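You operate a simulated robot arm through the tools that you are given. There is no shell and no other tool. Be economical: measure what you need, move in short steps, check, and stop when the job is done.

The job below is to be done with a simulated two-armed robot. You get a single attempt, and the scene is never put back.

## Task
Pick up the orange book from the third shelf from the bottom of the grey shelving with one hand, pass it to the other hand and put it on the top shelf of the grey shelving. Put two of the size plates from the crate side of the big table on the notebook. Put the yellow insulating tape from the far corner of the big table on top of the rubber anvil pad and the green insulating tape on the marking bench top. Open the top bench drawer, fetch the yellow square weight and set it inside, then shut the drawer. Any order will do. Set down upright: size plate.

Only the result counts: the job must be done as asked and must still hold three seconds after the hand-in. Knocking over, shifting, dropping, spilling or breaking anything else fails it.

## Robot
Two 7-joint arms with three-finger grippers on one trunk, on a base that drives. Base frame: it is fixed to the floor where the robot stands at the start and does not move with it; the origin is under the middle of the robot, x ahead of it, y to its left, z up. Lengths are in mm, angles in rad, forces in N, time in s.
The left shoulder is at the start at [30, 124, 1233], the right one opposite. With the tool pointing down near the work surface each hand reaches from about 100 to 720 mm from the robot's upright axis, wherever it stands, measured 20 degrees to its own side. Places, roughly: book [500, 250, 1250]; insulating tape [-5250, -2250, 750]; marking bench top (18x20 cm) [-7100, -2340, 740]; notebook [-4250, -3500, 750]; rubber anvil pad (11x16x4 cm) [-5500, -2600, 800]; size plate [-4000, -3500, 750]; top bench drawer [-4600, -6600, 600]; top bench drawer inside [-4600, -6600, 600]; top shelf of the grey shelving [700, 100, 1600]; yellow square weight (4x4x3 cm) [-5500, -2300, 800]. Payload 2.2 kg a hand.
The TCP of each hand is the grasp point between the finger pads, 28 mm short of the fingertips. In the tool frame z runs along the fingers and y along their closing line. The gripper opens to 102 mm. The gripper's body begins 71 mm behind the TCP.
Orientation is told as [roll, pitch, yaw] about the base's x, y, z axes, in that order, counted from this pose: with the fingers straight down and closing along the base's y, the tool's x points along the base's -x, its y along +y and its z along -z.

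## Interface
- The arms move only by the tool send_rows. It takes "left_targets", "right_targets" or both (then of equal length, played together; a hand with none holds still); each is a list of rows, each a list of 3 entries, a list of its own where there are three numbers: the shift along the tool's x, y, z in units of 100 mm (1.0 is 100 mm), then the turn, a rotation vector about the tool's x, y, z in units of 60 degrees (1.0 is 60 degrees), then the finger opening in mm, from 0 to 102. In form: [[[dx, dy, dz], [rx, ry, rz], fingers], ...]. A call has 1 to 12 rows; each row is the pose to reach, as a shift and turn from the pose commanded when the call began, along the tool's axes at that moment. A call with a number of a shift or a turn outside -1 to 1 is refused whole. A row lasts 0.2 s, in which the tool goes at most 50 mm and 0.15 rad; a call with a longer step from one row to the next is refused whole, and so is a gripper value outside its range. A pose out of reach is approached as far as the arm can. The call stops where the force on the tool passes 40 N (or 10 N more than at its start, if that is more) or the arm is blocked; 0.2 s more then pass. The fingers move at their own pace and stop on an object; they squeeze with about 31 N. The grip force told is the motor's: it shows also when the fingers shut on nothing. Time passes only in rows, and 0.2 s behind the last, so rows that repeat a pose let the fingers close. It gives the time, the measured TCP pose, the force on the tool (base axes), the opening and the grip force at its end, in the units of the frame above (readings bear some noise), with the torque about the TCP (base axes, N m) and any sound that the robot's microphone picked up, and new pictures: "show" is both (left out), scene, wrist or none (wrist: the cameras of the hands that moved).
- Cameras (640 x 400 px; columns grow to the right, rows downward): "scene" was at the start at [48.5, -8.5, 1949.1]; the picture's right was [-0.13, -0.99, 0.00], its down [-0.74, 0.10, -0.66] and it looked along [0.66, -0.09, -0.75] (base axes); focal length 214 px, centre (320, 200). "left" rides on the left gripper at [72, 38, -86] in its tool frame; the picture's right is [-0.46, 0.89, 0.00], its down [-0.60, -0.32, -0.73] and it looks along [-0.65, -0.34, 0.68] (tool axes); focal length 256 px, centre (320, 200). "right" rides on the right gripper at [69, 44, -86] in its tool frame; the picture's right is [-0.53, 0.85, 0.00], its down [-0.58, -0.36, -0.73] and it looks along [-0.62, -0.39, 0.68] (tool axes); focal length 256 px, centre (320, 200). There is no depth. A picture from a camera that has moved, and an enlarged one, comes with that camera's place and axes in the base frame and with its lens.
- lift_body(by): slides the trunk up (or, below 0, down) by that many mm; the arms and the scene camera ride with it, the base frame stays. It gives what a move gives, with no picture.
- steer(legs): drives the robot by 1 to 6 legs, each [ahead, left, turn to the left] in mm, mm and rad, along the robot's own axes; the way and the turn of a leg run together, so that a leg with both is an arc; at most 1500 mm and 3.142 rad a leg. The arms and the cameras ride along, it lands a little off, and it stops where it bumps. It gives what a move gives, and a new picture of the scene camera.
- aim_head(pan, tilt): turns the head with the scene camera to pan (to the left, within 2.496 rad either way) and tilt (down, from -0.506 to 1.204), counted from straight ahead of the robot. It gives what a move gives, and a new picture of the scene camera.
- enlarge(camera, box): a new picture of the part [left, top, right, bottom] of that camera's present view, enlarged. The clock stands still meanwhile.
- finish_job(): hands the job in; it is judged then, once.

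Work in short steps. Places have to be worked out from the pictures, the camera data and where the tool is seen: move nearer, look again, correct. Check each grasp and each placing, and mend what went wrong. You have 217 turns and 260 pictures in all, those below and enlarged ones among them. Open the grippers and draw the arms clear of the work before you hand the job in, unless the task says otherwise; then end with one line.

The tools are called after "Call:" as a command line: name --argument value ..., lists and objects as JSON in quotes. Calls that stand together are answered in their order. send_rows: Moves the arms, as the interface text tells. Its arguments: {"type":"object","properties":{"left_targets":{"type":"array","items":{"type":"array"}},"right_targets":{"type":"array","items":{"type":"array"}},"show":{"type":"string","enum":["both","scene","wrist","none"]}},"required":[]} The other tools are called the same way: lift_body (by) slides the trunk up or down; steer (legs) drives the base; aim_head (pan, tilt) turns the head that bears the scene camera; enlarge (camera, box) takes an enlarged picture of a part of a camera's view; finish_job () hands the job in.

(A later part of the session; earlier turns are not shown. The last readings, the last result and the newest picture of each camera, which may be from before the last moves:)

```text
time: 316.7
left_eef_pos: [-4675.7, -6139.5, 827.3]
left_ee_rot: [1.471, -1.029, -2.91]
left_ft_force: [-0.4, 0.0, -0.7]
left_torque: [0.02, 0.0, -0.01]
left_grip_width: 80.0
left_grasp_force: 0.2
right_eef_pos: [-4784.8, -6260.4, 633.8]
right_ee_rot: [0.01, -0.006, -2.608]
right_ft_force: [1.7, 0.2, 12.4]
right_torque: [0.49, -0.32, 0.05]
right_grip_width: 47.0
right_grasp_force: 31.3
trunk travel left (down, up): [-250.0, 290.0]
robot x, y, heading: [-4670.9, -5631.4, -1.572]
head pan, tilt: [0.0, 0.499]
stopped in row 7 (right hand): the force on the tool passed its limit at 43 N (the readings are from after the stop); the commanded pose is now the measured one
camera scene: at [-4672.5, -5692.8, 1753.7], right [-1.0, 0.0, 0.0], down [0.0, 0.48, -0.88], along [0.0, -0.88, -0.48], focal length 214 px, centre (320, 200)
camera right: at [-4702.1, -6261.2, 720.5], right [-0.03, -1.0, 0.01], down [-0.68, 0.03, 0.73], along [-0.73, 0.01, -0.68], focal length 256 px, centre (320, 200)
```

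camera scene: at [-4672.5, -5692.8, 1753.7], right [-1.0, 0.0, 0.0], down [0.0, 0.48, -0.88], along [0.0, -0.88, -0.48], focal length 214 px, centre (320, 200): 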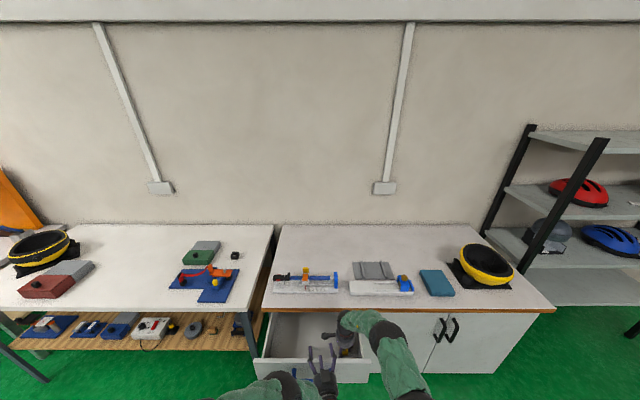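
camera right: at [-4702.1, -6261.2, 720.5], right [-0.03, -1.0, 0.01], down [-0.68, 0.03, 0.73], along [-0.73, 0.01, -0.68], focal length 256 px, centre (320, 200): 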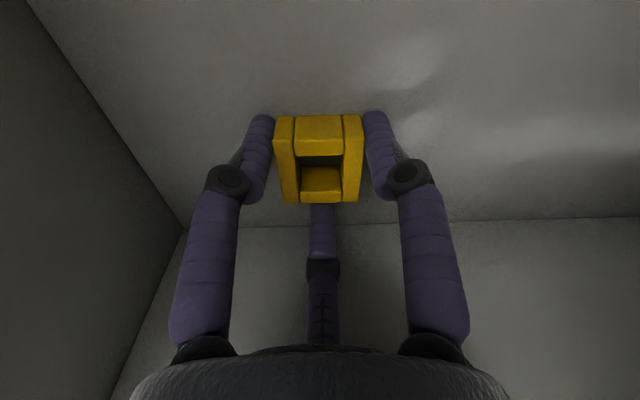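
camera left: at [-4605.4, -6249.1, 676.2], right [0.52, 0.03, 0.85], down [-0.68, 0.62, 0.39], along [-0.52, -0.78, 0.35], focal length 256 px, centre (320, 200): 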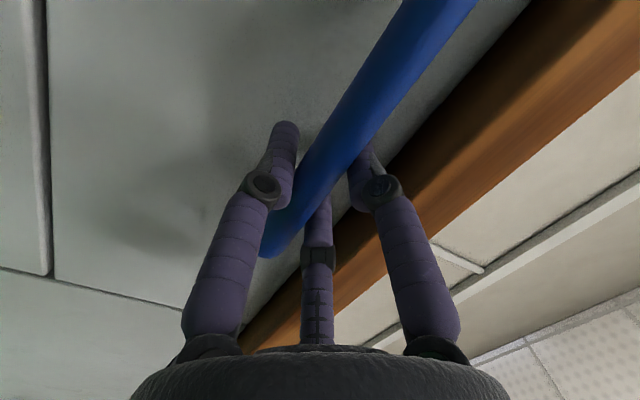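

Touching the drawer floor. Release and rise.

Call:
send_rows --right_targets '[[[0, 0, 0], [0, 0, 0], 60], [[0, 0, -0.02], [0, 0, 0], 75], [[0, 0, -0.3], [0, 0, 0], 80], [[0, 0, -0.7], [0, 0, 0], 80], [[0, 0, -1.0], [0, 0, 0], 80]]' --show "none"

Call:
send_rows --right_targets '[[[0, 0, -0.4], [0, 0, 0], 80], [[0, 0, -0.8], [0, 0, 0], 80], [[0.1, -0.4, -0.85], [0, 0, 0], 80], [[0.2, -0.8, -0.85], [0, 0, 0], 80], [[0.2, -1.0, -0.85], [0, 0, 0], 80]]' --show "both"

```text
time: 317.9
left_eef_pos: [-4675.6, -6139.7, 828.7]
left_ee_rot: [1.473, -1.03, -2.909]
left_ft_force: [0.6, 0.1, 0.1]
left_torque: [0.0, -0.01, -0.02]
left_grip_width: 80.1
left_grasp_force: 0.1
right_eef_pos: [-4786.5, -6255.8, 731.8]
right_ee_rot: [0.006, -0.004, -2.606]
right_ft_force: [0.3, -0.6, -0.1]
right_torque: [-0.03, 0.03, -0.03]
right_grip_width: 79.6
right_grasp_force: 0.0
trunk travel left (down, up): [-250.0, 290.0]
robot x, y, heading: [-4672.2, -5636.6, -1.564]
head pan, tilt: [0.0, 0.499]
```

```text
time: 319.1
left_eef_pos: [-4675.5, -6138.1, 828.3]
left_ee_rot: [1.473, -1.03, -2.91]
left_ft_force: [0.4, 0.0, 0.0]
left_torque: [0.0, -0.01, 0.03]
left_grip_width: 79.9
left_grasp_force: 0.0
right_eef_pos: [-4816.7, -6161.2, 815.8]
right_ee_rot: [0.008, -0.003, -2.608]
right_ft_force: [0.8, 0.7, -0.8]
right_torque: [-0.01, 0.02, -0.02]
right_grip_width: 79.9
right_grasp_force: 0.1
trunk travel left (down, up): [-250.0, 290.0]
robot x, y, heading: [-4675.3, -5633.2, -1.561]
head pan, tilt: [0.0, 0.499]
camera scene: at [-4673.2, -5692.7, 1753.8], right [-1.0, 0.0, 0.0], down [0.0, 0.48, -0.88], along [0.0, -0.88, -0.48], focal length 214 px, centre (320, 200)
camera right: at [-4735.5, -6163.2, 901.8], right [-0.03, -1.0, 0.01], down [-0.68, 0.03, 0.73], along [-0.73, 0.01, -0.68], focal length 256 px, centre (320, 200)
```

scene: 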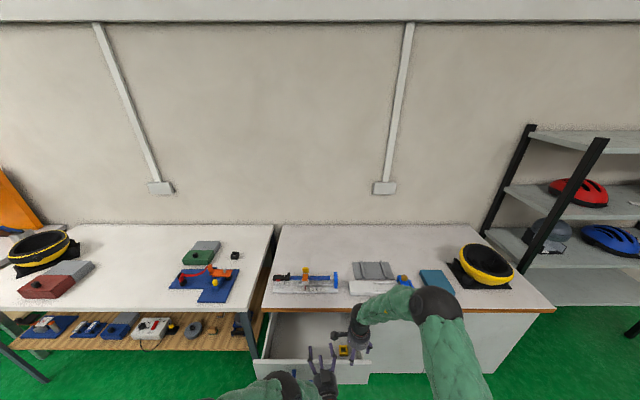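
right: 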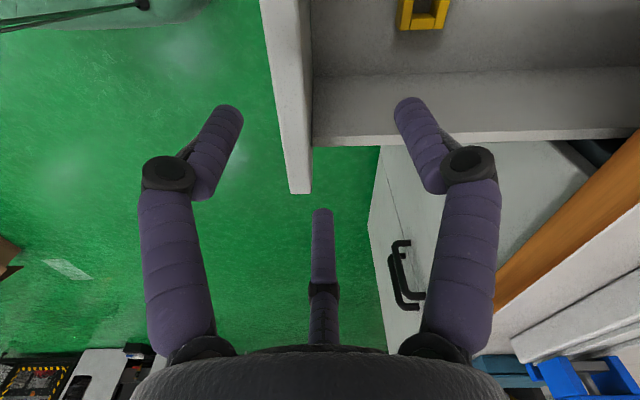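

Weight is in the drawer. Back off 170 mm, lower the left hand with fingers shut to z≈645 in front of the drawer, and pull the right hand back.

Call:
steer --legs '[[-170, 0, 0]]'

Call:
send_rows --left_targets '[[[0.27, -0.16, 0], [0, 0, 0], 40], [[0.54, -0.32, 0], [0, 0, 0], 10], [[0.81, -0.48, 0], [0, 0, 0], 0]]' --right_targets '[[[0.17, -0.29, 0], [0, 0, 0], 80], [[0.34, -0.58, 0], [0, 0, 0], 80], [[0.5, -0.86, 0], [0, 0, 0], 80]]' --show "none"

Call:
send_rows --left_targets '[[[0.27, -0.16, 0], [0, 0, 0], 0], [[0.54, -0.32, 0], [0, 0, 0], 0], [[0.75, -0.46, 0], [0, 0, 0], 0]]' --right_targets '[[[0.1, -0.2, 0], [0, 0, 0], 80], [[0.2, -0.4, 0], [0, 0, 0], 80], [[0.3, -0.55, 0], [0, 0, 0], 80]]' --show "both"

```text
time: 320.6
left_eef_pos: [-4674.7, -5964.2, 828.9]
left_ee_rot: [1.474, -1.029, -2.909]
left_ft_force: [0.0, 0.3, 0.8]
left_torque: [0.0, 0.02, -0.02]
left_grip_width: 79.9
left_grasp_force: 0.1
right_eef_pos: [-4816.7, -5988.7, 816.6]
right_ee_rot: [0.011, -0.006, -2.603]
right_ft_force: [0.8, 1.2, 1.0]
right_torque: [-0.03, 0.0, 0.02]
right_grip_width: 80.1
right_grasp_force: 0.1
trunk travel left (down, up): [-250.0, 290.0]
robot x, y, heading: [-4676.6, -5461.3, -1.563]
head pan, tilt: [0.0, 0.499]
camera scene: at [-4673.7, -5517.6, 1753.9], right [-1.0, -0.01, 0.0], down [0.0, 0.48, -0.88], along [0.01, -0.88, -0.48], focal length 214 px, centre (320, 200)
```

scene: 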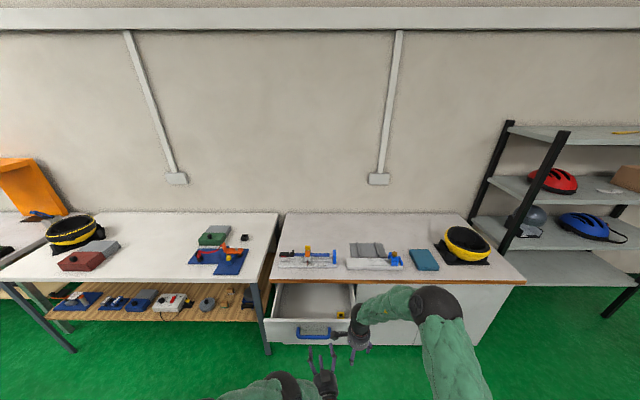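

```text
time: 321.4
left_eef_pos: [-4674.3, -5961.8, 732.1]
left_ee_rot: [1.474, -1.03, -2.91]
left_ft_force: [-0.1, -0.7, 0.5]
left_torque: [0.02, -0.01, -0.05]
left_grip_width: 2.3
left_grasp_force: 31.0
right_eef_pos: [-4818.5, -5888.4, 815.1]
right_ee_rot: [0.008, -0.004, -2.601]
right_ft_force: [0.5, -0.5, 0.9]
right_torque: [0.0, -0.03, -0.04]
right_grip_width: 79.9
right_grasp_force: 0.2
trunk travel left (down, up): [-250.0, 290.0]
robot x, y, heading: [-4675.3, -5462.4, -1.565]
head pan, tilt: [0.0, 0.499]
```

```text
time: 322.2
left_eef_pos: [-4676.1, -5957.8, 645.0]
left_ee_rot: [1.476, -1.029, -2.909]
left_ft_force: [0.6, 0.8, 0.3]
left_torque: [-0.01, 0.01, 0.04]
left_grip_width: 2.2
left_grasp_force: 31.5
right_eef_pos: [-4820.5, -5827.0, 812.2]
right_ee_rot: [0.009, -0.005, -2.602]
right_ft_force: [-0.8, 0.2, 0.4]
right_torque: [0.02, 0.01, 0.01]
right_grip_width: 80.2
right_grasp_force: 0.0
trunk travel left (down, up): [-250.0, 290.0]
robot x, y, heading: [-4673.7, -5464.5, -1.561]
head pan, tilt: [0.0, 0.499]
camera scene: at [-4673.9, -5519.2, 1753.9], right [-1.0, -0.01, 0.0], down [0.0, 0.48, -0.88], along [0.01, -0.88, -0.48], focal length 214 px, centre (320, 200)
camera right: at [-4739.3, -5827.7, 898.1], right [-0.02, -1.0, 0.01], down [-0.68, 0.02, 0.73], along [-0.73, 0.01, -0.68], focal length 256 px, centre (320, 200)
camera left: at [-4621.7, -5861.3, 606.0], right [0.52, 0.04, 0.85], down [-0.68, 0.62, 0.39], along [-0.51, -0.79, 0.35], focal length 256 px, centre (320, 200)
```

scene: 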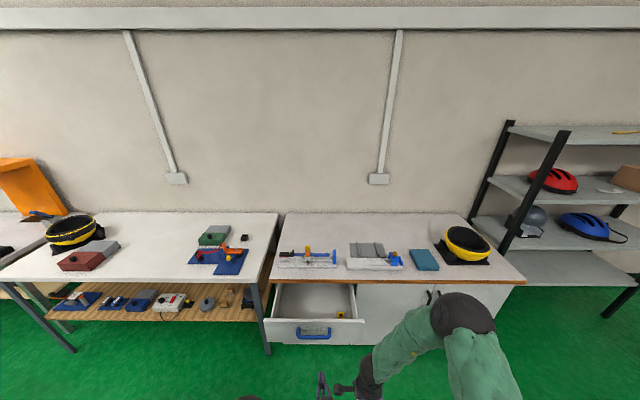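
right: 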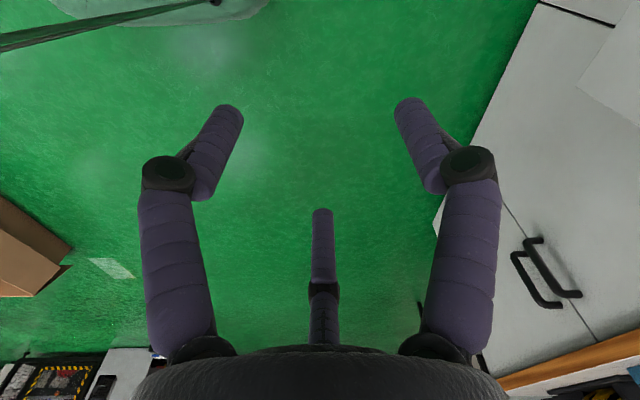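
left: 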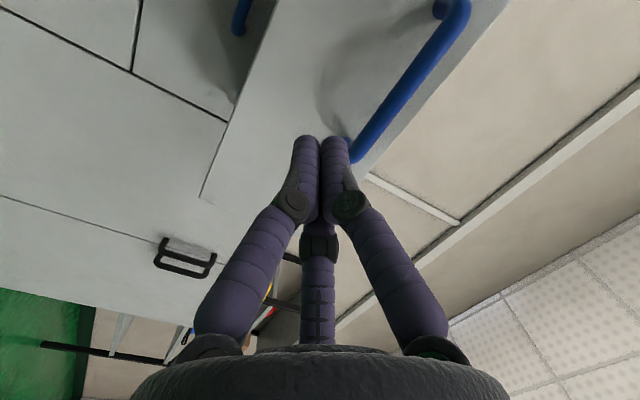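

Now push: drive ahead 370 mm with the fist on the drawer front.

Call:
steer --legs '[[370, 0, 0]]'

```text
time: 324.6
left_eef_pos: [-4664.9, -6331.6, 643.4]
left_ee_rot: [1.472, -1.029, -2.894]
left_ft_force: [0.3, 0.0, -0.2]
left_torque: [-0.01, 0.02, 0.03]
left_grip_width: 2.3
left_grasp_force: 31.1
right_eef_pos: [-4811.1, -6202.8, 811.7]
right_ee_rot: [0.008, -0.003, -2.592]
right_ft_force: [-0.5, 0.6, -0.7]
right_torque: [0.02, 0.01, -0.01]
right_grip_width: 80.1
right_grasp_force: 0.1
trunk travel left (down, up): [-250.0, 290.0]
robot x, y, heading: [-4668.9, -5830.1, -1.549]
head pan, tilt: [0.0, 0.499]
camera scene: at [-4668.0, -5894.5, 1753.8], right [-1.0, -0.02, 0.0], down [-0.01, 0.48, -0.88], along [0.02, -0.88, -0.48], focal length 214 px, centre (320, 200)
```

scene: 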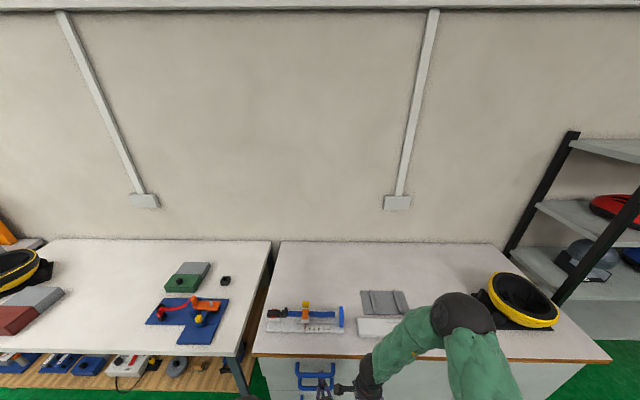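

Nearly shut. Push the rest with the arm until the force stops it.

Call:
send_rows --left_targets '[[[0, 0, 0.1], [0, 0, 0], 0], [[0, 0, 0.2], [0, 0, 0], 0], [[0, 0, 0.28], [0, 0, 0], 0], [[0, 0, 0.36], [0, 0, 0], 0], [[0, 0, 0.44], [0, 0, 0], 0], [[0, 0, 0.52], [0, 0, 0], 0], [[0, 0, 0.6], [0, 0, 0], 0]]' --show "both"

```text
time: 326.0
left_eef_pos: [-4664.8, -6357.5, 640.2]
left_ee_rot: [1.442, -1.023, -2.868]
left_ft_force: [0.0, 7.5, 2.7]
left_torque: [-0.14, -0.02, -0.06]
left_grip_width: 2.2
left_grasp_force: 31.0
left hand out of reach, approached as far as the arm can: row 1, 2, 4, 5, 6, 7
right_eef_pos: [-4812.3, -6201.6, 810.9]
right_ee_rot: [0.008, -0.004, -2.593]
right_ft_force: [0.2, -0.3, -1.4]
right_torque: [0.02, 0.05, 0.01]
right_grip_width: 80.1
right_grasp_force: 0.1
trunk travel left (down, up): [-250.0, 290.0]
robot x, y, heading: [-4666.6, -5833.4, -1.55]
head pan, tilt: [0.0, 0.499]
stopped in row 7 (left hand): the force on the tool passed its limit at 41 N (the readings are from after the stop); the commanded pose is now the measured one
camera scene: at [-4668.0, -5892.6, 1753.9], right [-1.0, -0.02, 0.0], down [-0.01, 0.48, -0.88], along [0.02, -0.88, -0.48], focal length 214 px, centre (320, 200)
camera left: at [-4611.2, -6258.1, 602.5], right [0.52, 0.03, 0.85], down [-0.69, 0.6, 0.4], along [-0.5, -0.8, 0.33], focal length 256 px, centre (320, 200)
```

scene: 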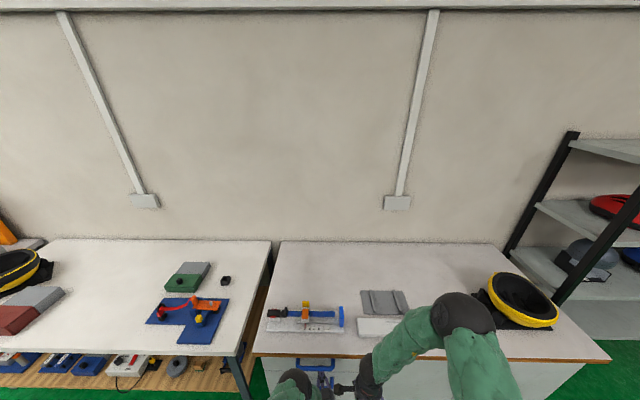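
left: 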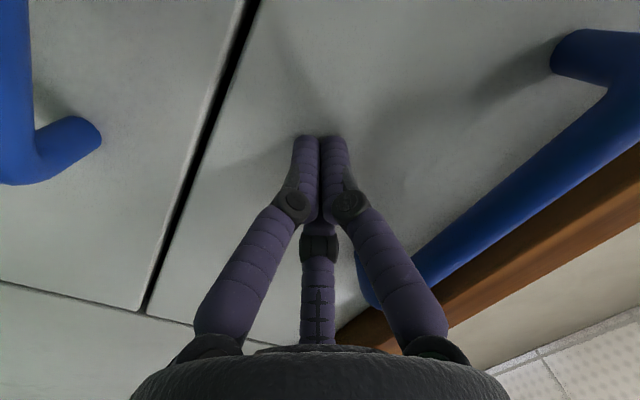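

Drawer shut flush. Back away, raise the trunk, and restore the left hand to tool-down.

Call:
steer --legs '[[-700, 0, 0]]'

Call:
lift_body --by 190

Call:
send_rows --left_targets '[[[0, 0, 0], [0, 0, -0.13], 40], [[0, 0, 0], [0, 0, -0.26], 80], [[0, 0, 0], [0, 0, -0.39], 80], [[0, 0, 0], [0, 0, -0.5], 80]]' --show "none"

Call:
send_rows --left_targets '[[[0, 0.1, 0], [0, 0.14, 0], 80], [[0, 0.2, 0], [0, 0.28, 0], 80], [[0, 0.3, 0], [0, 0.42, 0], 80], [[0, 0.4, 0], [0, 0.56, 0], 80], [[0, 0.5, 0], [0, 0.7, 0], 80], [[0, 0.6, 0], [0, 0.84, 0], 80], [[0, 0.7, 0], [0, 0.98, 0], 80]]' --show "none"

Call:
send_rows --left_targets '[[[0, 0, 0], [0, 0.13, 0], 80], [[0, 0, 0], [0, 0.26, 0], 80], [[0, 0, 0], [0, 0.39, 0], 80], [[0, 0, 0], [0, 0.5, 0], 80]]' --show "scene"

```text
time: 329.8
left_eef_pos: [-4678.5, -5673.1, 639.8]
left_ee_rot: [1.449, -1.024, -2.875]
left_ft_force: [0.1, -0.3, 1.1]
left_torque: [-0.01, -0.02, 0.02]
left_grip_width: 2.1
left_grasp_force: 31.0
right_eef_pos: [-4825.3, -5515.9, 812.1]
right_ee_rot: [0.008, -0.004, -2.594]
right_ft_force: [0.0, 0.5, -0.6]
right_torque: [0.0, 0.03, 0.01]
right_grip_width: 80.0
right_grasp_force: 0.1
trunk travel left (down, up): [-250.0, 290.0]
robot x, y, heading: [-4680.8, -5149.0, -1.554]
head pan, tilt: [0.0, 0.499]
camera scene: at [-4680.3, -5206.9, 1753.9], right [-1.0, -0.02, 0.0], down [-0.01, 0.48, -0.88], along [0.01, -0.88, -0.48], focal length 214 px, centre (320, 200)
```

scene: 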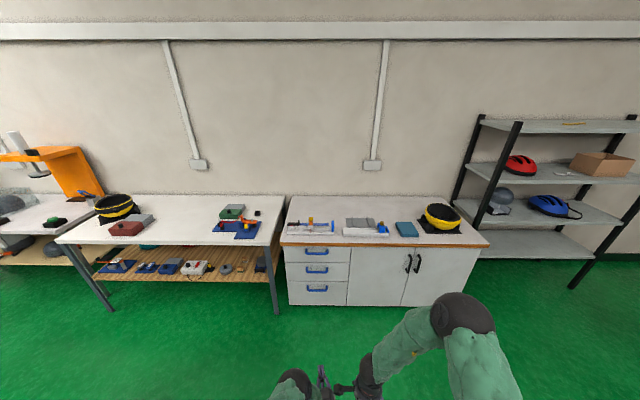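

```text
time: 331.9
left_eef_pos: [-4679.8, -5672.9, 831.2]
left_ee_rot: [1.446, -1.025, -2.873]
left_ft_force: [0.4, -0.5, 0.6]
left_torque: [-0.01, -0.04, -0.01]
left_grip_width: 2.0
left_grasp_force: 31.0
right_eef_pos: [-4824.8, -5516.3, 1001.9]
right_ee_rot: [0.006, -0.004, -2.591]
right_ft_force: [-0.5, 0.3, -0.1]
right_torque: [0.02, -0.02, 0.0]
right_grip_width: 79.8
right_grasp_force: 0.1
trunk travel left (down, up): [-440.0, 100.0]
robot x, y, heading: [-4680.6, -5148.3, -1.555]
head pan, tilt: [0.0, 0.499]
```

```text
time: 332.9
left_eef_pos: [-4677.4, -5672.4, 831.2]
left_ee_rot: [0.264, -1.503, -1.672]
left_ft_force: [0.3, -0.4, -0.2]
left_torque: [0.02, 0.01, 0.0]
left_grip_width: 80.2
left_grasp_force: 0.0
right_eef_pos: [-4825.0, -5516.0, 1001.2]
right_ee_rot: [0.006, -0.005, -2.595]
right_ft_force: [0.2, -0.5, 0.1]
right_torque: [0.0, -0.02, 0.0]
right_grip_width: 80.0
right_grasp_force: 0.1
trunk travel left (down, up): [-440.0, 100.0]
robot x, y, heading: [-4684.1, -5149.6, -1.557]
head pan, tilt: [0.0, 0.499]
```

```text
time: 334.5
left_eef_pos: [-4608.6, -5660.4, 831.3]
left_ee_rot: [0.021, -0.477, -1.418]
left_ft_force: [0.4, -0.2, -1.0]
left_torque: [-0.01, 0.02, -0.03]
left_grip_width: 79.8
left_grasp_force: 0.0
right_eef_pos: [-4824.4, -5515.0, 1002.5]
right_ee_rot: [0.006, -0.004, -2.593]
right_ft_force: [-0.2, -0.4, -0.2]
right_torque: [0.01, 0.03, 0.03]
right_grip_width: 79.6
right_grasp_force: 0.0
trunk travel left (down, up): [-440.0, 100.0]
robot x, y, heading: [-4683.2, -5146.3, -1.562]
head pan, tilt: [0.0, 0.499]
```

```text
time: 335.5
left_eef_pos: [-4608.0, -5662.6, 831.5]
left_ee_rot: [0.02, 0.043, -1.408]
left_ft_force: [-0.2, 0.3, 0.3]
left_torque: [-0.05, -0.01, 0.01]
left_grip_width: 80.1
left_grasp_force: 0.0
right_eef_pos: [-4824.9, -5515.9, 1001.2]
right_ee_rot: [0.007, -0.003, -2.591]
right_ft_force: [0.0, 0.0, -0.3]
right_torque: [0.01, -0.01, 0.02]
right_grip_width: 80.0
right_grasp_force: 0.2
trunk travel left (down, up): [-440.0, 100.0]
robot x, y, heading: [-4680.1, -5147.5, -1.555]
head pan, tilt: [0.0, 0.499]
camera scene: at [-4680.1, -5208.2, 1943.8], right [-1.0, -0.02, 0.0], down [-0.01, 0.48, -0.88], along [0.01, -0.88, -0.48], focal length 214 px, centre (320, 200)
```

scene: 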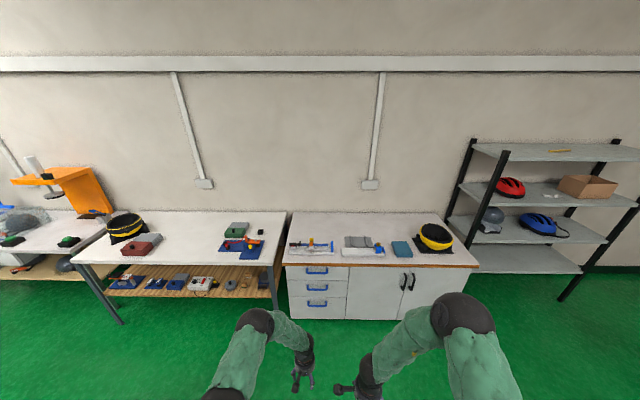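

Drawer closed. Raise the left hand 100 mm, turn round and go to the table's south side for a look.

Call:
send_rows --left_targets '[[[0, 0, -0.4], [0, 0, 0], 80], [[0, 0, -0.8], [0, 0, 0], 80], [[0.2, 0, -1.0], [0, 0, 0], 80], [[0.6, 0, -1.0], [0, 0, 0], 80]]' --show "none"

Call:
steer --legs '[[0, 0, 3.14], [850, -520, 0]]'

Call:
aim_head --pan 0 --tilt 0.75

```text
time: 336.5
left_eef_pos: [-4618.4, -5604.5, 935.1]
left_ee_rot: [0.02, 0.043, -1.409]
left_ft_force: [0.4, 0.3, 0.3]
left_torque: [-0.01, 0.03, 0.02]
left_grip_width: 80.1
left_grasp_force: 0.1
right_eef_pos: [-4823.1, -5515.3, 1002.0]
right_ee_rot: [0.009, -0.003, -2.593]
right_ft_force: [-0.9, -0.5, 0.3]
right_torque: [0.0, 0.01, -0.02]
right_grip_width: 80.1
right_grasp_force: 0.0
trunk travel left (down, up): [-440.0, 100.0]
robot x, y, heading: [-4679.0, -5145.8, -1.555]
head pan, tilt: [0.0, 0.499]
```

```text
time: 349.2
left_eef_pos: [-4404.1, -3789.1, 933.9]
left_ee_rot: [0.019, 0.044, 1.838]
left_ft_force: [0.2, 0.0, -0.4]
left_torque: [0.0, -0.03, 0.02]
left_grip_width: 80.1
left_grasp_force: 0.1
right_eef_pos: [-4188.3, -3858.4, 1003.3]
right_ee_rot: [0.006, -0.004, 0.653]
right_ft_force: [1.1, 0.1, -0.5]
right_torque: [-0.03, -0.03, 0.0]
right_grip_width: 79.8
right_grasp_force: 0.1
trunk travel left (down, up): [-440.0, 100.0]
robot x, y, heading: [-4294.2, -4236.4, 1.698]
head pan, tilt: [0.0, 0.499]
camera scene: at [-4299.5, -4175.3, 1943.8], right [0.99, 0.12, 0.0], down [0.06, -0.48, -0.88], along [-0.11, 0.87, -0.48], focal length 214 px, centre (320, 200)
```

scene: 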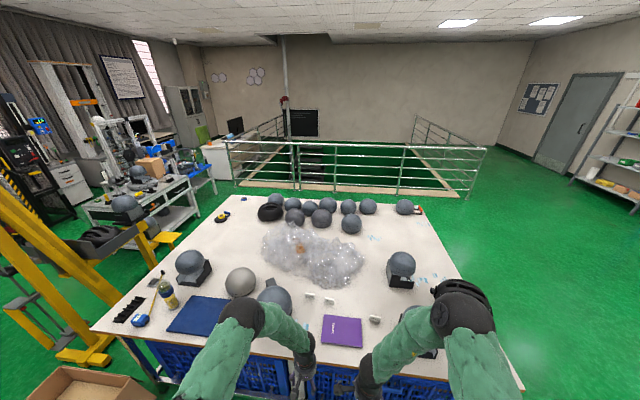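

```text
time: 350.0
left_eef_pos: [-4405.1, -3789.6, 933.5]
left_ee_rot: [0.019, 0.044, 1.837]
left_ft_force: [-0.1, 1.2, -0.1]
left_torque: [0.0, 0.0, -0.01]
left_grip_width: 80.0
left_grasp_force: 0.1
right_eef_pos: [-4188.7, -3857.8, 1002.0]
right_ee_rot: [0.007, -0.003, 0.652]
right_ft_force: [0.5, 0.5, -0.1]
right_torque: [0.01, -0.01, -0.01]
right_grip_width: 79.8
right_grasp_force: 0.0
trunk travel left (down, up): [-440.0, 100.0]
robot x, y, heading: [-4294.0, -4236.4, 1.694]
head pan, tilt: [0.0, 0.75]
camera scene: at [-4298.8, -4184.0, 1922.0], right [0.99, 0.12, 0.0], down [0.08, -0.68, -0.73], along [-0.09, 0.73, -0.68], focal length 214 px, centre (320, 200)
```

scene: 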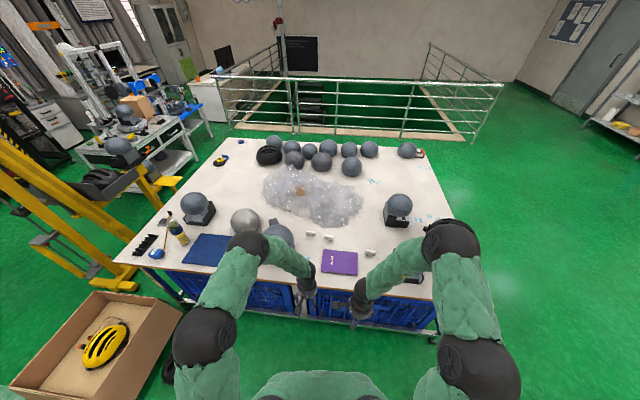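

Call:
enlarge --camera "scene" --box '[280, 205, 440, 305]'

```text
4.00 times, centred on (360, 255) of scene
camera zoom: at [-4298.8, -4184.0, 1922.0], right [0.99, 0.12, 0.0], down [0.08, -0.68, -0.73], along [-0.09, 0.73, -0.68], focal length 858 px, centre (160, -20)
```

zoom: 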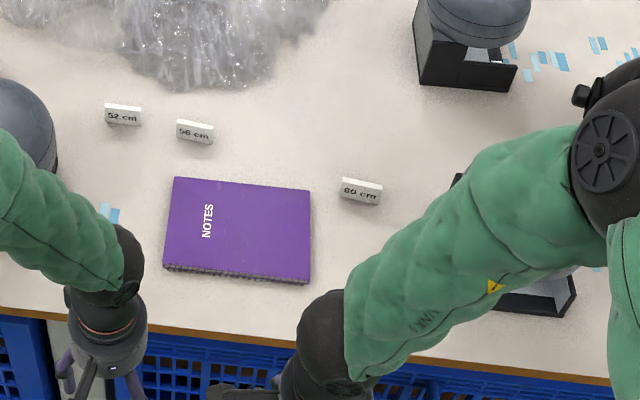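

Three small plates (52, 56, 60 cm) stand near the purple notebook (x −4372…−4165, y −3570…−3408). 60 cm at ≈(−4086,−3404), 56 cm at ≈(−4349,−3322). I position the robot at x≈−4225, y≈−4035 so each arm serves one plate.

Call:
steer --legs '[[0, 0, -0.123], [198, -69, 0]]'

```text
time: 352.2
left_eef_pos: [-4282.7, -3573.1, 934.8]
left_ee_rot: [0.018, 0.045, 1.718]
left_ft_force: [0.2, 0.5, -0.5]
left_torque: [-0.01, 0.05, -0.01]
left_grip_width: 80.0
left_grasp_force: 0.0
right_eef_pos: [-4077.2, -3666.2, 1001.3]
right_ee_rot: [0.007, -0.003, 0.533]
right_ft_force: [-0.5, 0.2, 0.0]
right_torque: [-0.02, 0.0, -0.05]
right_grip_width: 79.9
right_grasp_force: 0.2
trunk travel left (down, up): [-440.0, 100.0]
robot x, y, heading: [-4225.9, -4032.7, 1.578]
head pan, tilt: [0.0, 0.75]
camera scene: at [-4224.5, -3976.9, 1921.9], right [1.0, 0.0, 0.0], down [0.0, -0.68, -0.73], along [0.0, 0.73, -0.68], focal length 214 px, centre (320, 200)
```

scene: 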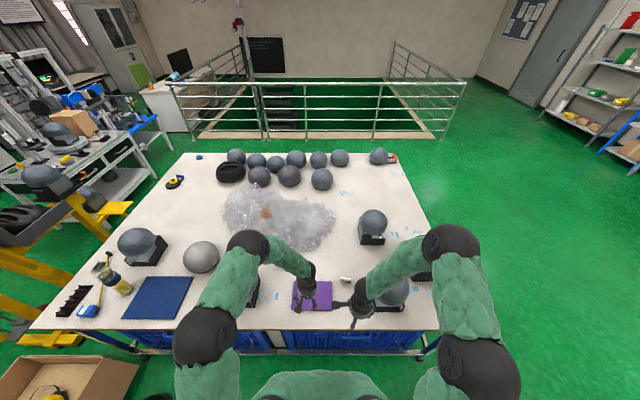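

Rotate the right hand to the plate's normal and move above the 60 cm plate.

Call:
send_rows --right_targets '[[[-0.08, 0.15, 0], [0, 0, 0.14], 70], [[-0.16, 0.3, 0], [0, 0, 0.28], 70], [[-0.25, 0.46, 0], [0, 0, 0.42], 70], [[-0.33, 0.62, 0], [0, 0, 0.56], 70], [[-0.42, 0.77, 0], [0, 0, 0.7], 70]]' --show "none"

Call:
send_rows --right_targets '[[[0.1, 0.42, 0], [0, 0, 0], 70], [[0.2, 0.85, 0], [0, 0, 0], 70], [[0.2, 0.85, 0.4], [0, 0, 0], 70], [[0.2, 0.85, 0.8], [0, 0, 0], 70]]' --show "none"

Call:
send_rows --right_targets '[[[0.1, 0.3, 0.1], [0, 0, 0], 70], [[0.2, 0.6, 0.2], [0, 0, 0], 70]]' --show "wrist"

```text
time: 353.4
left_eef_pos: [-4282.8, -3573.4, 933.8]
left_ee_rot: [0.019, 0.044, 1.719]
left_ft_force: [0.2, 0.4, 0.1]
left_torque: [0.02, -0.01, -0.02]
left_grip_width: 79.8
left_grasp_force: 0.0
right_eef_pos: [-4081.1, -3577.7, 1001.9]
right_ee_rot: [0.007, 0.004, -0.2]
right_ft_force: [-1.0, 0.0, 0.2]
right_torque: [-0.02, 0.01, -0.02]
right_grip_width: 70.0
right_grasp_force: 0.1
trunk travel left (down, up): [-440.0, 100.0]
robot x, y, heading: [-4221.3, -4034.5, 1.576]
head pan, tilt: [0.0, 0.75]
```

```text
time: 354.4
left_eef_pos: [-4282.4, -3573.3, 933.7]
left_ee_rot: [0.019, 0.043, 1.72]
left_ft_force: [0.0, 0.4, -0.3]
left_torque: [-0.02, 0.02, 0.01]
left_grip_width: 80.1
left_grasp_force: 0.0
right_eef_pos: [-4083.3, -3492.2, 922.2]
right_ee_rot: [0.008, 0.003, -0.199]
right_ft_force: [0.8, 0.6, 0.4]
right_torque: [-0.05, 0.01, 0.03]
right_grip_width: 69.9
right_grasp_force: 0.1
trunk travel left (down, up): [-440.0, 100.0]
robot x, y, heading: [-4227.3, -4033.5, 1.576]
head pan, tilt: [0.0, 0.75]
```

```text
time: 355.0
left_eef_pos: [-4282.9, -3573.5, 933.8]
left_ee_rot: [0.018, 0.044, 1.72]
left_ft_force: [-0.5, -0.6, 0.5]
left_torque: [0.01, -0.01, -0.02]
left_grip_width: 79.9
left_grasp_force: 0.0
right_eef_pos: [-4092.8, -3428.5, 901.8]
right_ee_rot: [0.007, 0.002, -0.198]
right_ft_force: [0.1, -0.1, 0.3]
right_torque: [-0.02, 0.02, 0.0]
right_grip_width: 69.9
right_grasp_force: 0.0
trunk travel left (down, up): [-440.0, 100.0]
robot x, y, heading: [-4227.0, -4031.8, 1.571]
head pan, tilt: [0.0, 0.75]
camera right: at [-4151.4, -3373.8, 988.5], right [0.69, 0.72, 0.01], down [0.49, -0.48, 0.73], along [0.53, -0.5, -0.69], focal length 256 px, centre (320, 200)
```

right: 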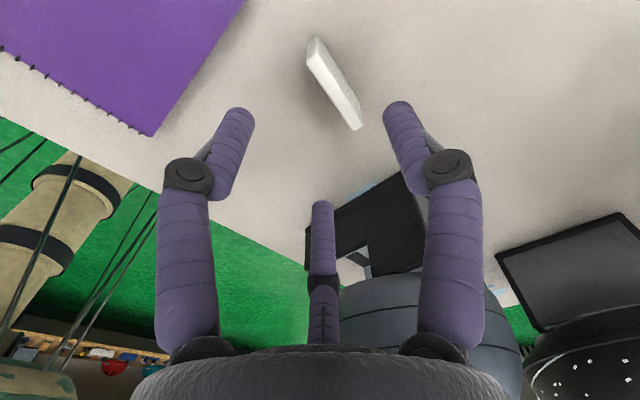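

Plate centre ≈(−4083,−3419), axis −0.26 rad. Align, open wide, descend to z≈812 and close.

Call:
send_rows --right_targets '[[[-0.08, 0.06, 0.3], [0, 0, 0.06], 95], [[-0.08, 0.06, 0.6], [0, 0, 0.06], 95], [[-0.08, 0.06, 0.75], [0, 0, 0.06], 95]]' --show "wrist"

```text
time: 355.8
left_eef_pos: [-4281.6, -3573.4, 933.9]
left_ee_rot: [0.02, 0.045, 1.72]
left_ft_force: [-0.1, 0.3, 0.1]
left_torque: [0.0, 0.02, -0.02]
left_grip_width: 80.1
left_grasp_force: 0.0
right_eef_pos: [-4079.2, -3425.7, 828.0]
right_ee_rot: [0.006, 0.004, -0.263]
right_ft_force: [0.2, 1.0, 0.3]
right_torque: [0.0, 0.02, -0.02]
right_grip_width: 94.8
right_grasp_force: 0.0
trunk travel left (down, up): [-440.0, 100.0]
robot x, y, heading: [-4227.8, -4029.4, 1.571]
head pan, tilt: [0.0, 0.75]
camera right: at [-4134.2, -3365.5, 914.5], right [0.73, 0.68, 0.0], down [0.46, -0.51, 0.73], along [0.5, -0.53, -0.69], focal length 256 px, centre (320, 200)
```

right: 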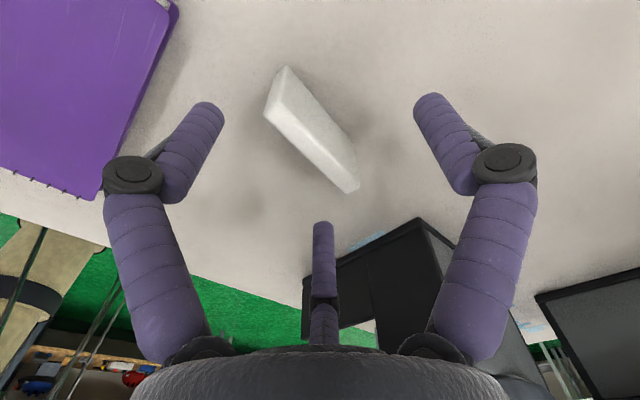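

A on one side, the other two on the opposite side of the plate. Shift 12 mm along it, descend 15 mm, close.

Call:
send_rows --right_targets '[[[0.12, 0, 0.08], [0, 0, 0], 95], [[0.12, 0, 0.15], [0, 0, 0], 95], [[0.12, 0, 0.15], [0, 0, 0], 60], [[0.12, 0, 0.15], [0, 0, 0], 30], [[0.12, 0, 0.15], [0, 0, 0], 5], [[0.12, 0, 0.15], [0, 0, 0], 5]]' --show "wrist"

```text
time: 357.2
left_eef_pos: [-4282.4, -3573.3, 934.6]
left_ee_rot: [0.019, 0.044, 1.718]
left_ft_force: [-0.6, 0.6, 0.5]
left_torque: [-0.04, -0.01, 0.04]
left_grip_width: 80.1
left_grasp_force: 0.1
right_eef_pos: [-4092.3, -3419.6, 812.7]
right_ee_rot: [0.007, 0.003, -0.263]
right_ft_force: [0.7, 0.5, 1.1]
right_torque: [-0.03, -0.04, -0.02]
right_grip_width: 14.8
right_grasp_force: 31.3
trunk travel left (down, up): [-440.0, 100.0]
robot x, y, heading: [-4225.6, -4036.1, 1.575]
head pan, tilt: [0.0, 0.75]
camera right: at [-4147.6, -3360.8, 899.8], right [0.73, 0.68, 0.0], down [0.46, -0.51, 0.73], along [0.5, -0.53, -0.69], focal length 256 px, centre (320, 200)
```

right: 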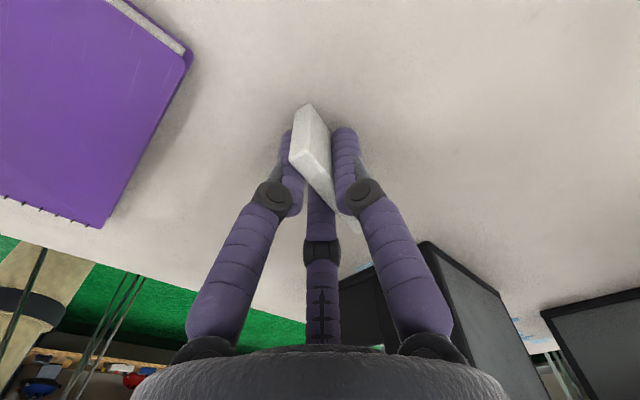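

Gripped. Lift it while moving the left hand out of the way, then carry the plate to the notebook's right half (≈(−4220,−3500)).

Call:
send_rows --right_targets '[[[0, 0, -0.2], [0, 0, 0], 5], [[0, 0, -0.5], [0, 0, 0], 5], [[0, 0, -0.7], [0, 0, 0], 5]]' --left_targets '[[[0.12, 0.26, 0], [0, 0, 0], 80], [[0.24, 0.52, 0], [0, 0, 0], 80], [[0.36, 0.8, 0], [0, 0, 0], 80]]' --show "none"

Call:
send_rows --right_targets '[[[0.2, -0.2, 0], [0, 0, 0], 5], [[0.4, -0.4, 0], [0, 0, 0], 5], [[0.51, -0.55, 0], [0, 0, 0], 5]]' --left_targets '[[[0, 0.3, 0], [0, 0, 0], 80], [[0, 0.6, 0], [0, 0, 0], 80], [[0, 0.8, 0], [0, 0, 0], 80]]' --show "none"

Call:
send_rows --right_targets '[[[0.2, -0.2, 0], [0, 0, 0], 5], [[0.4, -0.4, 0], [0, 0, 0], 5], [[0.52, -0.55, 0], [0, 0, 0], 5]]' --show "both"

```text
time: 358.0
left_eef_pos: [-4358.9, -3625.4, 938.7]
left_ee_rot: [0.021, 0.042, 1.719]
left_ft_force: [-0.6, -1.5, 0.3]
left_torque: [0.02, 0.0, -0.01]
left_grip_width: 80.0
left_grasp_force: 0.1
right_eef_pos: [-4094.3, -3423.4, 882.0]
right_ee_rot: [0.007, 0.002, -0.263]
right_ft_force: [-0.4, -0.6, -0.4]
right_torque: [0.06, -0.05, 0.0]
right_grip_width: 14.8
right_grasp_force: 30.9
trunk travel left (down, up): [-440.0, 100.0]
robot x, y, heading: [-4227.0, -4033.3, 1.574]
head pan, tilt: [0.0, 0.75]
```

```text
time: 358.8
left_eef_pos: [-4438.6, -3632.2, 939.7]
left_ee_rot: [0.02, 0.044, 1.721]
left_ft_force: [-0.6, -0.5, -0.8]
left_torque: [0.02, -0.02, 0.0]
left_grip_width: 80.0
left_grasp_force: 0.1
right_eef_pos: [-4155.1, -3461.9, 883.0]
right_ee_rot: [0.007, 0.001, -0.262]
right_ft_force: [-0.1, -0.2, 0.4]
right_torque: [-0.01, 0.0, 0.0]
right_grip_width: 14.7
right_grasp_force: 30.8
trunk travel left (down, up): [-440.0, 100.0]
robot x, y, heading: [-4226.5, -4034.5, 1.575]
head pan, tilt: [0.0, 0.75]
```

```text
time: 359.6
left_eef_pos: [-4438.3, -3633.2, 939.1]
left_ee_rot: [0.019, 0.043, 1.718]
left_ft_force: [-0.6, -0.5, 0.0]
left_torque: [0.0, 0.0, 0.01]
left_grip_width: 80.1
left_grasp_force: 0.1
right_eef_pos: [-4224.1, -3498.5, 882.9]
right_ee_rot: [0.008, 0.004, -0.261]
right_ft_force: [-0.2, 0.0, 0.6]
right_torque: [0.02, 0.02, -0.02]
right_grip_width: 14.4
right_grasp_force: 31.4
trunk travel left (down, up): [-440.0, 100.0]
robot x, y, heading: [-4228.4, -4033.3, 1.573]
head pan, tilt: [0.0, 0.75]
camera scene: at [-4225.3, -3978.2, 1921.9], right [1.0, 0.0, 0.0], down [0.0, -0.68, -0.73], along [0.0, 0.73, -0.68], focal length 214 px, centre (320, 200)
camera right: at [-4278.1, -3440.0, 969.6], right [0.73, 0.68, 0.01], down [0.46, -0.51, 0.73], along [0.5, -0.53, -0.69], focal length 256 px, centre (320, 200)
```

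scene: 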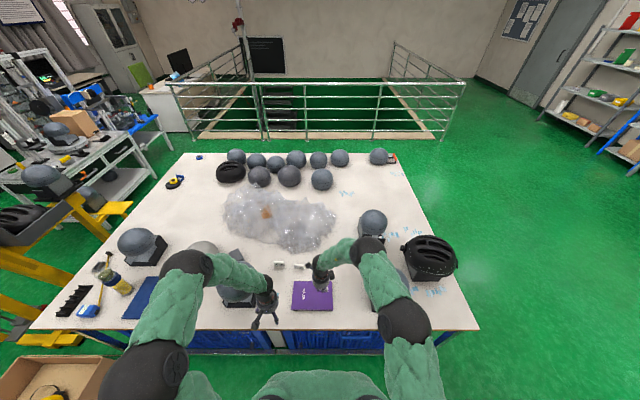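
right: 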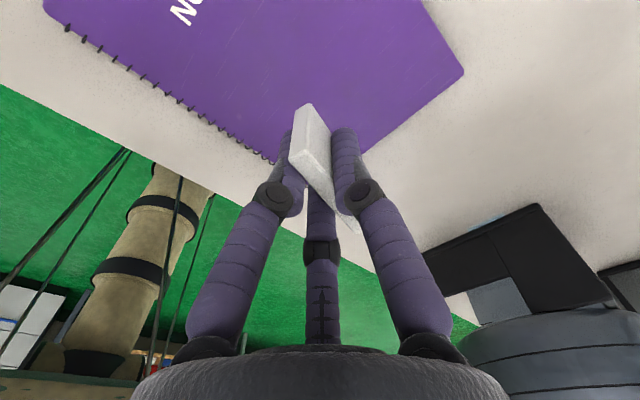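

The plate is over the notebook (62 mm from its right edge). Lower to contact.

Call:
send_rows --right_targets '[[[0, 0, 0.2], [0, 0, 0], 5], [[0, 0, 0.38], [0, 0, 0], 5], [[0, 0, 0.42], [0, 0, 0], 5], [[0, 0, 0.45], [0, 0, 0], 5], [[0, 0, 0.48], [0, 0, 0], 5], [[0, 0, 0.51], [0, 0, 0], 5], [[0, 0, 0.54], [0, 0, 0], 5], [[0, 0, 0.57], [0, 0, 0], 5], [[0, 0, 0.6], [0, 0, 0], 5], [[0, 0, 0.63], [0, 0, 0], 5]]' --show "wrist"

```text
time: 361.8
left_eef_pos: [-4437.3, -3635.1, 940.3]
left_ee_rot: [0.02, 0.041, 1.718]
left_ft_force: [0.1, 0.4, 0.1]
left_torque: [0.02, -0.01, 0.0]
left_grip_width: 80.1
left_grasp_force: 0.1
right_eef_pos: [-4222.6, -3499.4, 823.8]
right_ee_rot: [0.013, 0.004, -0.263]
right_ft_force: [2.9, -7.1, 38.8]
right_torque: [-0.16, -0.05, -0.07]
right_grip_width: 15.2
right_grasp_force: 31.4
trunk travel left (down, up): [-440.0, 100.0]
robot x, y, heading: [-4225.3, -4032.5, 1.575]
head pan, tilt: [0.0, 0.75]
camera right: at [-4276.4, -3439.9, 911.0], right [0.74, 0.68, 0.01], down [0.46, -0.51, 0.72], along [0.49, -0.53, -0.69], focal length 256 px, centre (320, 200)
```

right: 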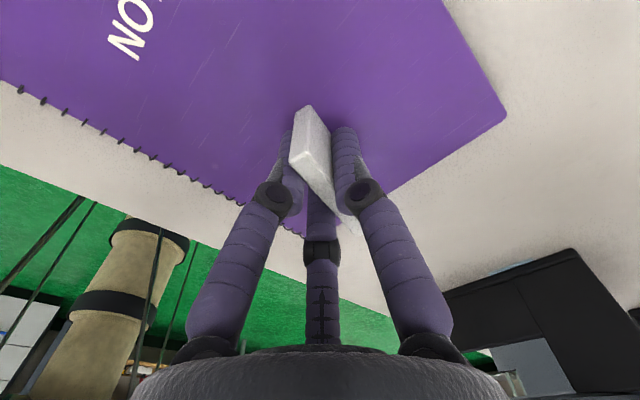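

In contact. Ease up slightly, open a little, and rise.

Call:
send_rows --right_targets '[[[0, 0, -0.04], [0, 0, 0], 5], [[0, 0, -0.04], [0, 0, 0], 25], [[0, 0, -0.04], [0, 0, 0], 45], [[0, 0, -0.04], [0, 0, 0], 60], [[0, 0, -0.3], [0, 0, 0], 60], [[0, 0, -0.7], [0, 0, 0], 60], [[0, 0, -1.0], [0, 0, 0], 60]]' --show "wrist"

```text
time: 363.4
left_eef_pos: [-4437.5, -3632.8, 938.9]
left_ee_rot: [0.02, 0.044, 1.72]
left_ft_force: [0.2, 0.2, 0.4]
left_torque: [0.02, 0.01, 0.02]
left_grip_width: 80.1
left_grasp_force: 0.0
right_eef_pos: [-4220.8, -3501.0, 920.2]
right_ee_rot: [0.007, 0.002, -0.263]
right_ft_force: [0.2, -0.6, 0.2]
right_torque: [0.02, -0.02, 0.0]
right_grip_width: 60.1
right_grasp_force: 0.0
trunk travel left (down, up): [-440.0, 100.0]
robot x, y, heading: [-4221.3, -4032.4, 1.575]
head pan, tilt: [0.0, 0.75]
camera right: at [-4275.3, -3443.1, 1007.1], right [0.73, 0.68, 0.0], down [0.46, -0.51, 0.73], along [0.5, -0.53, -0.69], focal length 256 px, centre (320, 200)
```

right: 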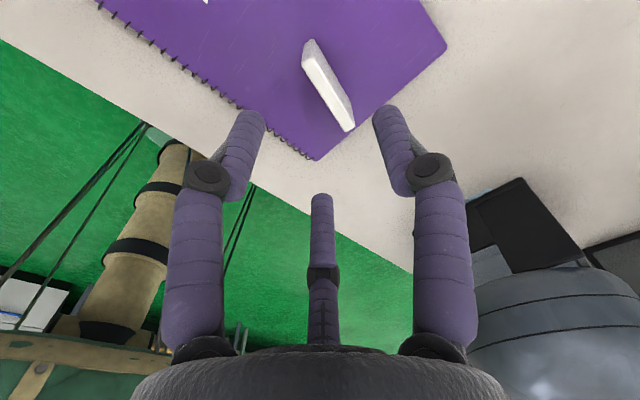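

Plate stands on the notebook. Now the left hand takes the 56 cm plate: yaw it +75° while moving over; right hand clears to the right.

Call:
send_rows --left_targets '[[[-0.13, -0.08, 0], [0, 0, -0.14], 95], [[-0.26, -0.16, 0], [0, 0, -0.28], 95], [[-0.39, -0.24, 0], [0, 0, -0.42], 95], [[-0.52, -0.32, 0], [0, 0, -0.56], 95], [[-0.65, -0.4, 0], [0, 0, -0.7], 95], [[-0.8, -0.48, 0], [0, 0, -0.84], 95], [[-0.93, -0.55, 0], [0, 0, -0.98], 95]]' --right_targets '[[[-0.14, -0.02, -0.1], [0, 0, 0], 60], [[-0.28, -0.04, -0.2], [0, 0, 0], 60], [[-0.42, -0.06, -0.3], [0, 0, 0], 60], [[-0.56, -0.08, -0.4], [0, 0, 0], 60], [[-0.7, -0.1, -0.5], [0, 0, 0], 60], [[-0.85, -0.12, -0.6], [0, 0, 0], 60], [[-1.0, -0.13, -0.6], [0, 0, 0], 60]]' --show "none"

Call:
send_rows --left_targets '[[[0.02, -0.33, 0], [0, 0, -0.14], 95], [[0.04, -0.66, 0], [0, 0, -0.28], 95], [[0.06, -1.0, 0], [0, 0, -0.28], 95]]' --show "none"

Call:
send_rows --left_targets '[[[0, -0.3, 0], [0, 0, 0], 95], [[0, -0.6, 0.15], [0, 0, 0], 95], [[0, -0.85, 0.3], [0, 0, 0], 95]]' --show "both"

```text
time: 365.0
left_eef_pos: [-4392.2, -3532.0, 933.7]
left_ee_rot: [0.048, 0.005, 2.75]
left_ft_force: [-0.4, -0.2, -0.1]
left_torque: [0.01, 0.0, -0.05]
left_grip_width: 95.2
left_grasp_force: 0.0
right_eef_pos: [-4128.5, -3538.8, 980.3]
right_ee_rot: [0.007, 0.004, -0.262]
right_ft_force: [0.7, 0.8, 0.8]
right_torque: [-0.02, -0.01, 0.0]
right_grip_width: 59.8
right_grasp_force: 0.0
trunk travel left (down, up): [-440.0, 100.0]
robot x, y, heading: [-4222.5, -4032.6, 1.578]
head pan, tilt: [0.0, 0.75]
```

```text
time: 365.8
left_eef_pos: [-4352.9, -3442.9, 927.1]
left_ee_rot: [0.05, -0.009, 3.039]
left_ft_force: [1.0, -0.6, 0.4]
left_torque: [-0.01, -0.01, 0.0]
left_grip_width: 94.7
left_grasp_force: 0.0
right_eef_pos: [-4127.6, -3537.4, 979.4]
right_ee_rot: [0.007, 0.002, -0.261]
right_ft_force: [0.0, 1.4, 0.1]
right_torque: [-0.02, 0.01, -0.03]
right_grip_width: 60.1
right_grasp_force: 0.0
trunk travel left (down, up): [-440.0, 100.0]
robot x, y, heading: [-4226.3, -4031.6, 1.577]
head pan, tilt: [0.0, 0.75]
```

```text
time: 366.6
left_eef_pos: [-4342.6, -3360.4, 896.1]
left_ee_rot: [0.046, -0.008, 3.039]
left_ft_force: [-1.0, 0.7, 0.5]
left_torque: [-0.04, 0.03, 0.02]
left_grip_width: 94.8
left_grasp_force: 0.2
right_eef_pos: [-4128.4, -3538.2, 980.2]
right_ee_rot: [0.007, 0.003, -0.261]
right_ft_force: [-0.3, 0.7, -0.5]
right_torque: [-0.03, -0.01, 0.03]
right_grip_width: 59.8
right_grasp_force: 0.0
trunk travel left (down, up): [-440.0, 100.0]
robot x, y, heading: [-4223.7, -4031.2, 1.576]
head pan, tilt: [0.0, 0.75]
camera scene: at [-4224.5, -3976.8, 1921.8], right [1.0, 0.0, 0.0], down [0.0, -0.68, -0.73], along [0.0, 0.73, -0.68], focal length 214 px, centre (320, 200)
camera left: at [-4272.9, -3402.6, 982.5], right [-0.55, -0.83, 0.05], down [-0.56, 0.41, 0.72], along [-0.62, 0.37, -0.69], focal length 256 px, centre (320, 200)
```

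scene: 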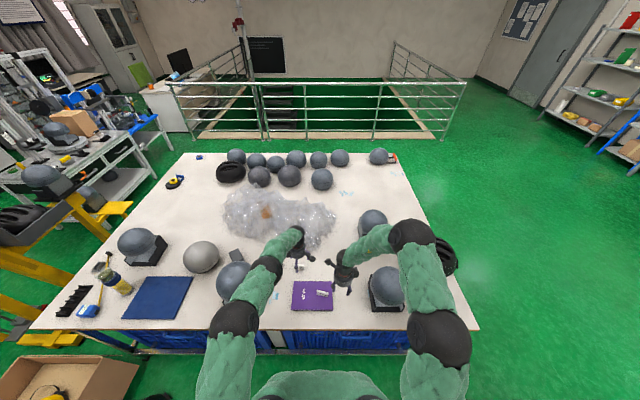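
left: 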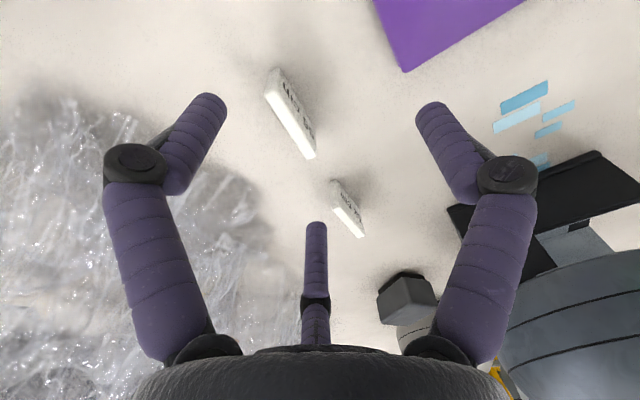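

56 cm plate centre ≈(−4354,−3336), axis −0.19 rad; bag edge ~70 mm clear. Align and descend partway.

Call:
send_rows --left_targets '[[[-0.13, -0.28, 0], [0.044, 0, 0.086], 95], [[-0.13, -0.28, 0.35], [0.044, 0, 0.086], 95], [[-0.13, -0.28, 0.66], [0.044, 0, 0.086], 95]]' --show "wrist"

```text
time: 367.4
left_eef_pos: [-4355.7, -3340.7, 835.1]
left_ee_rot: [-0.002, -0.006, 2.948]
left_ft_force: [-1.5, 0.4, 1.5]
left_torque: [-0.01, -0.04, 0.03]
left_grip_width: 95.1
left_grasp_force: 0.1
left hand out of reach, approached as far as the arm can: row 3
right_eef_pos: [-4128.1, -3539.1, 979.9]
right_ee_rot: [0.008, 0.005, -0.262]
right_ft_force: [0.3, 0.4, 0.2]
right_torque: [0.0, 0.0, 0.0]
right_grip_width: 59.8
right_grasp_force: 0.1
trunk travel left (down, up): [-440.0, 100.0]
robot x, y, heading: [-4228.0, -4035.9, 1.576]
head pan, tilt: [0.0, 0.75]
camera left: at [-4291.9, -3392.5, 920.0], right [-0.63, -0.78, 0.0], down [-0.53, 0.43, 0.73], along [-0.57, 0.46, -0.68], focal length 256 px, centre (320, 200)
```

left: 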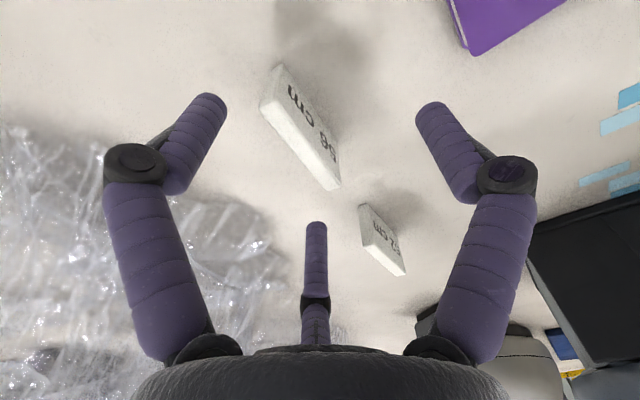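

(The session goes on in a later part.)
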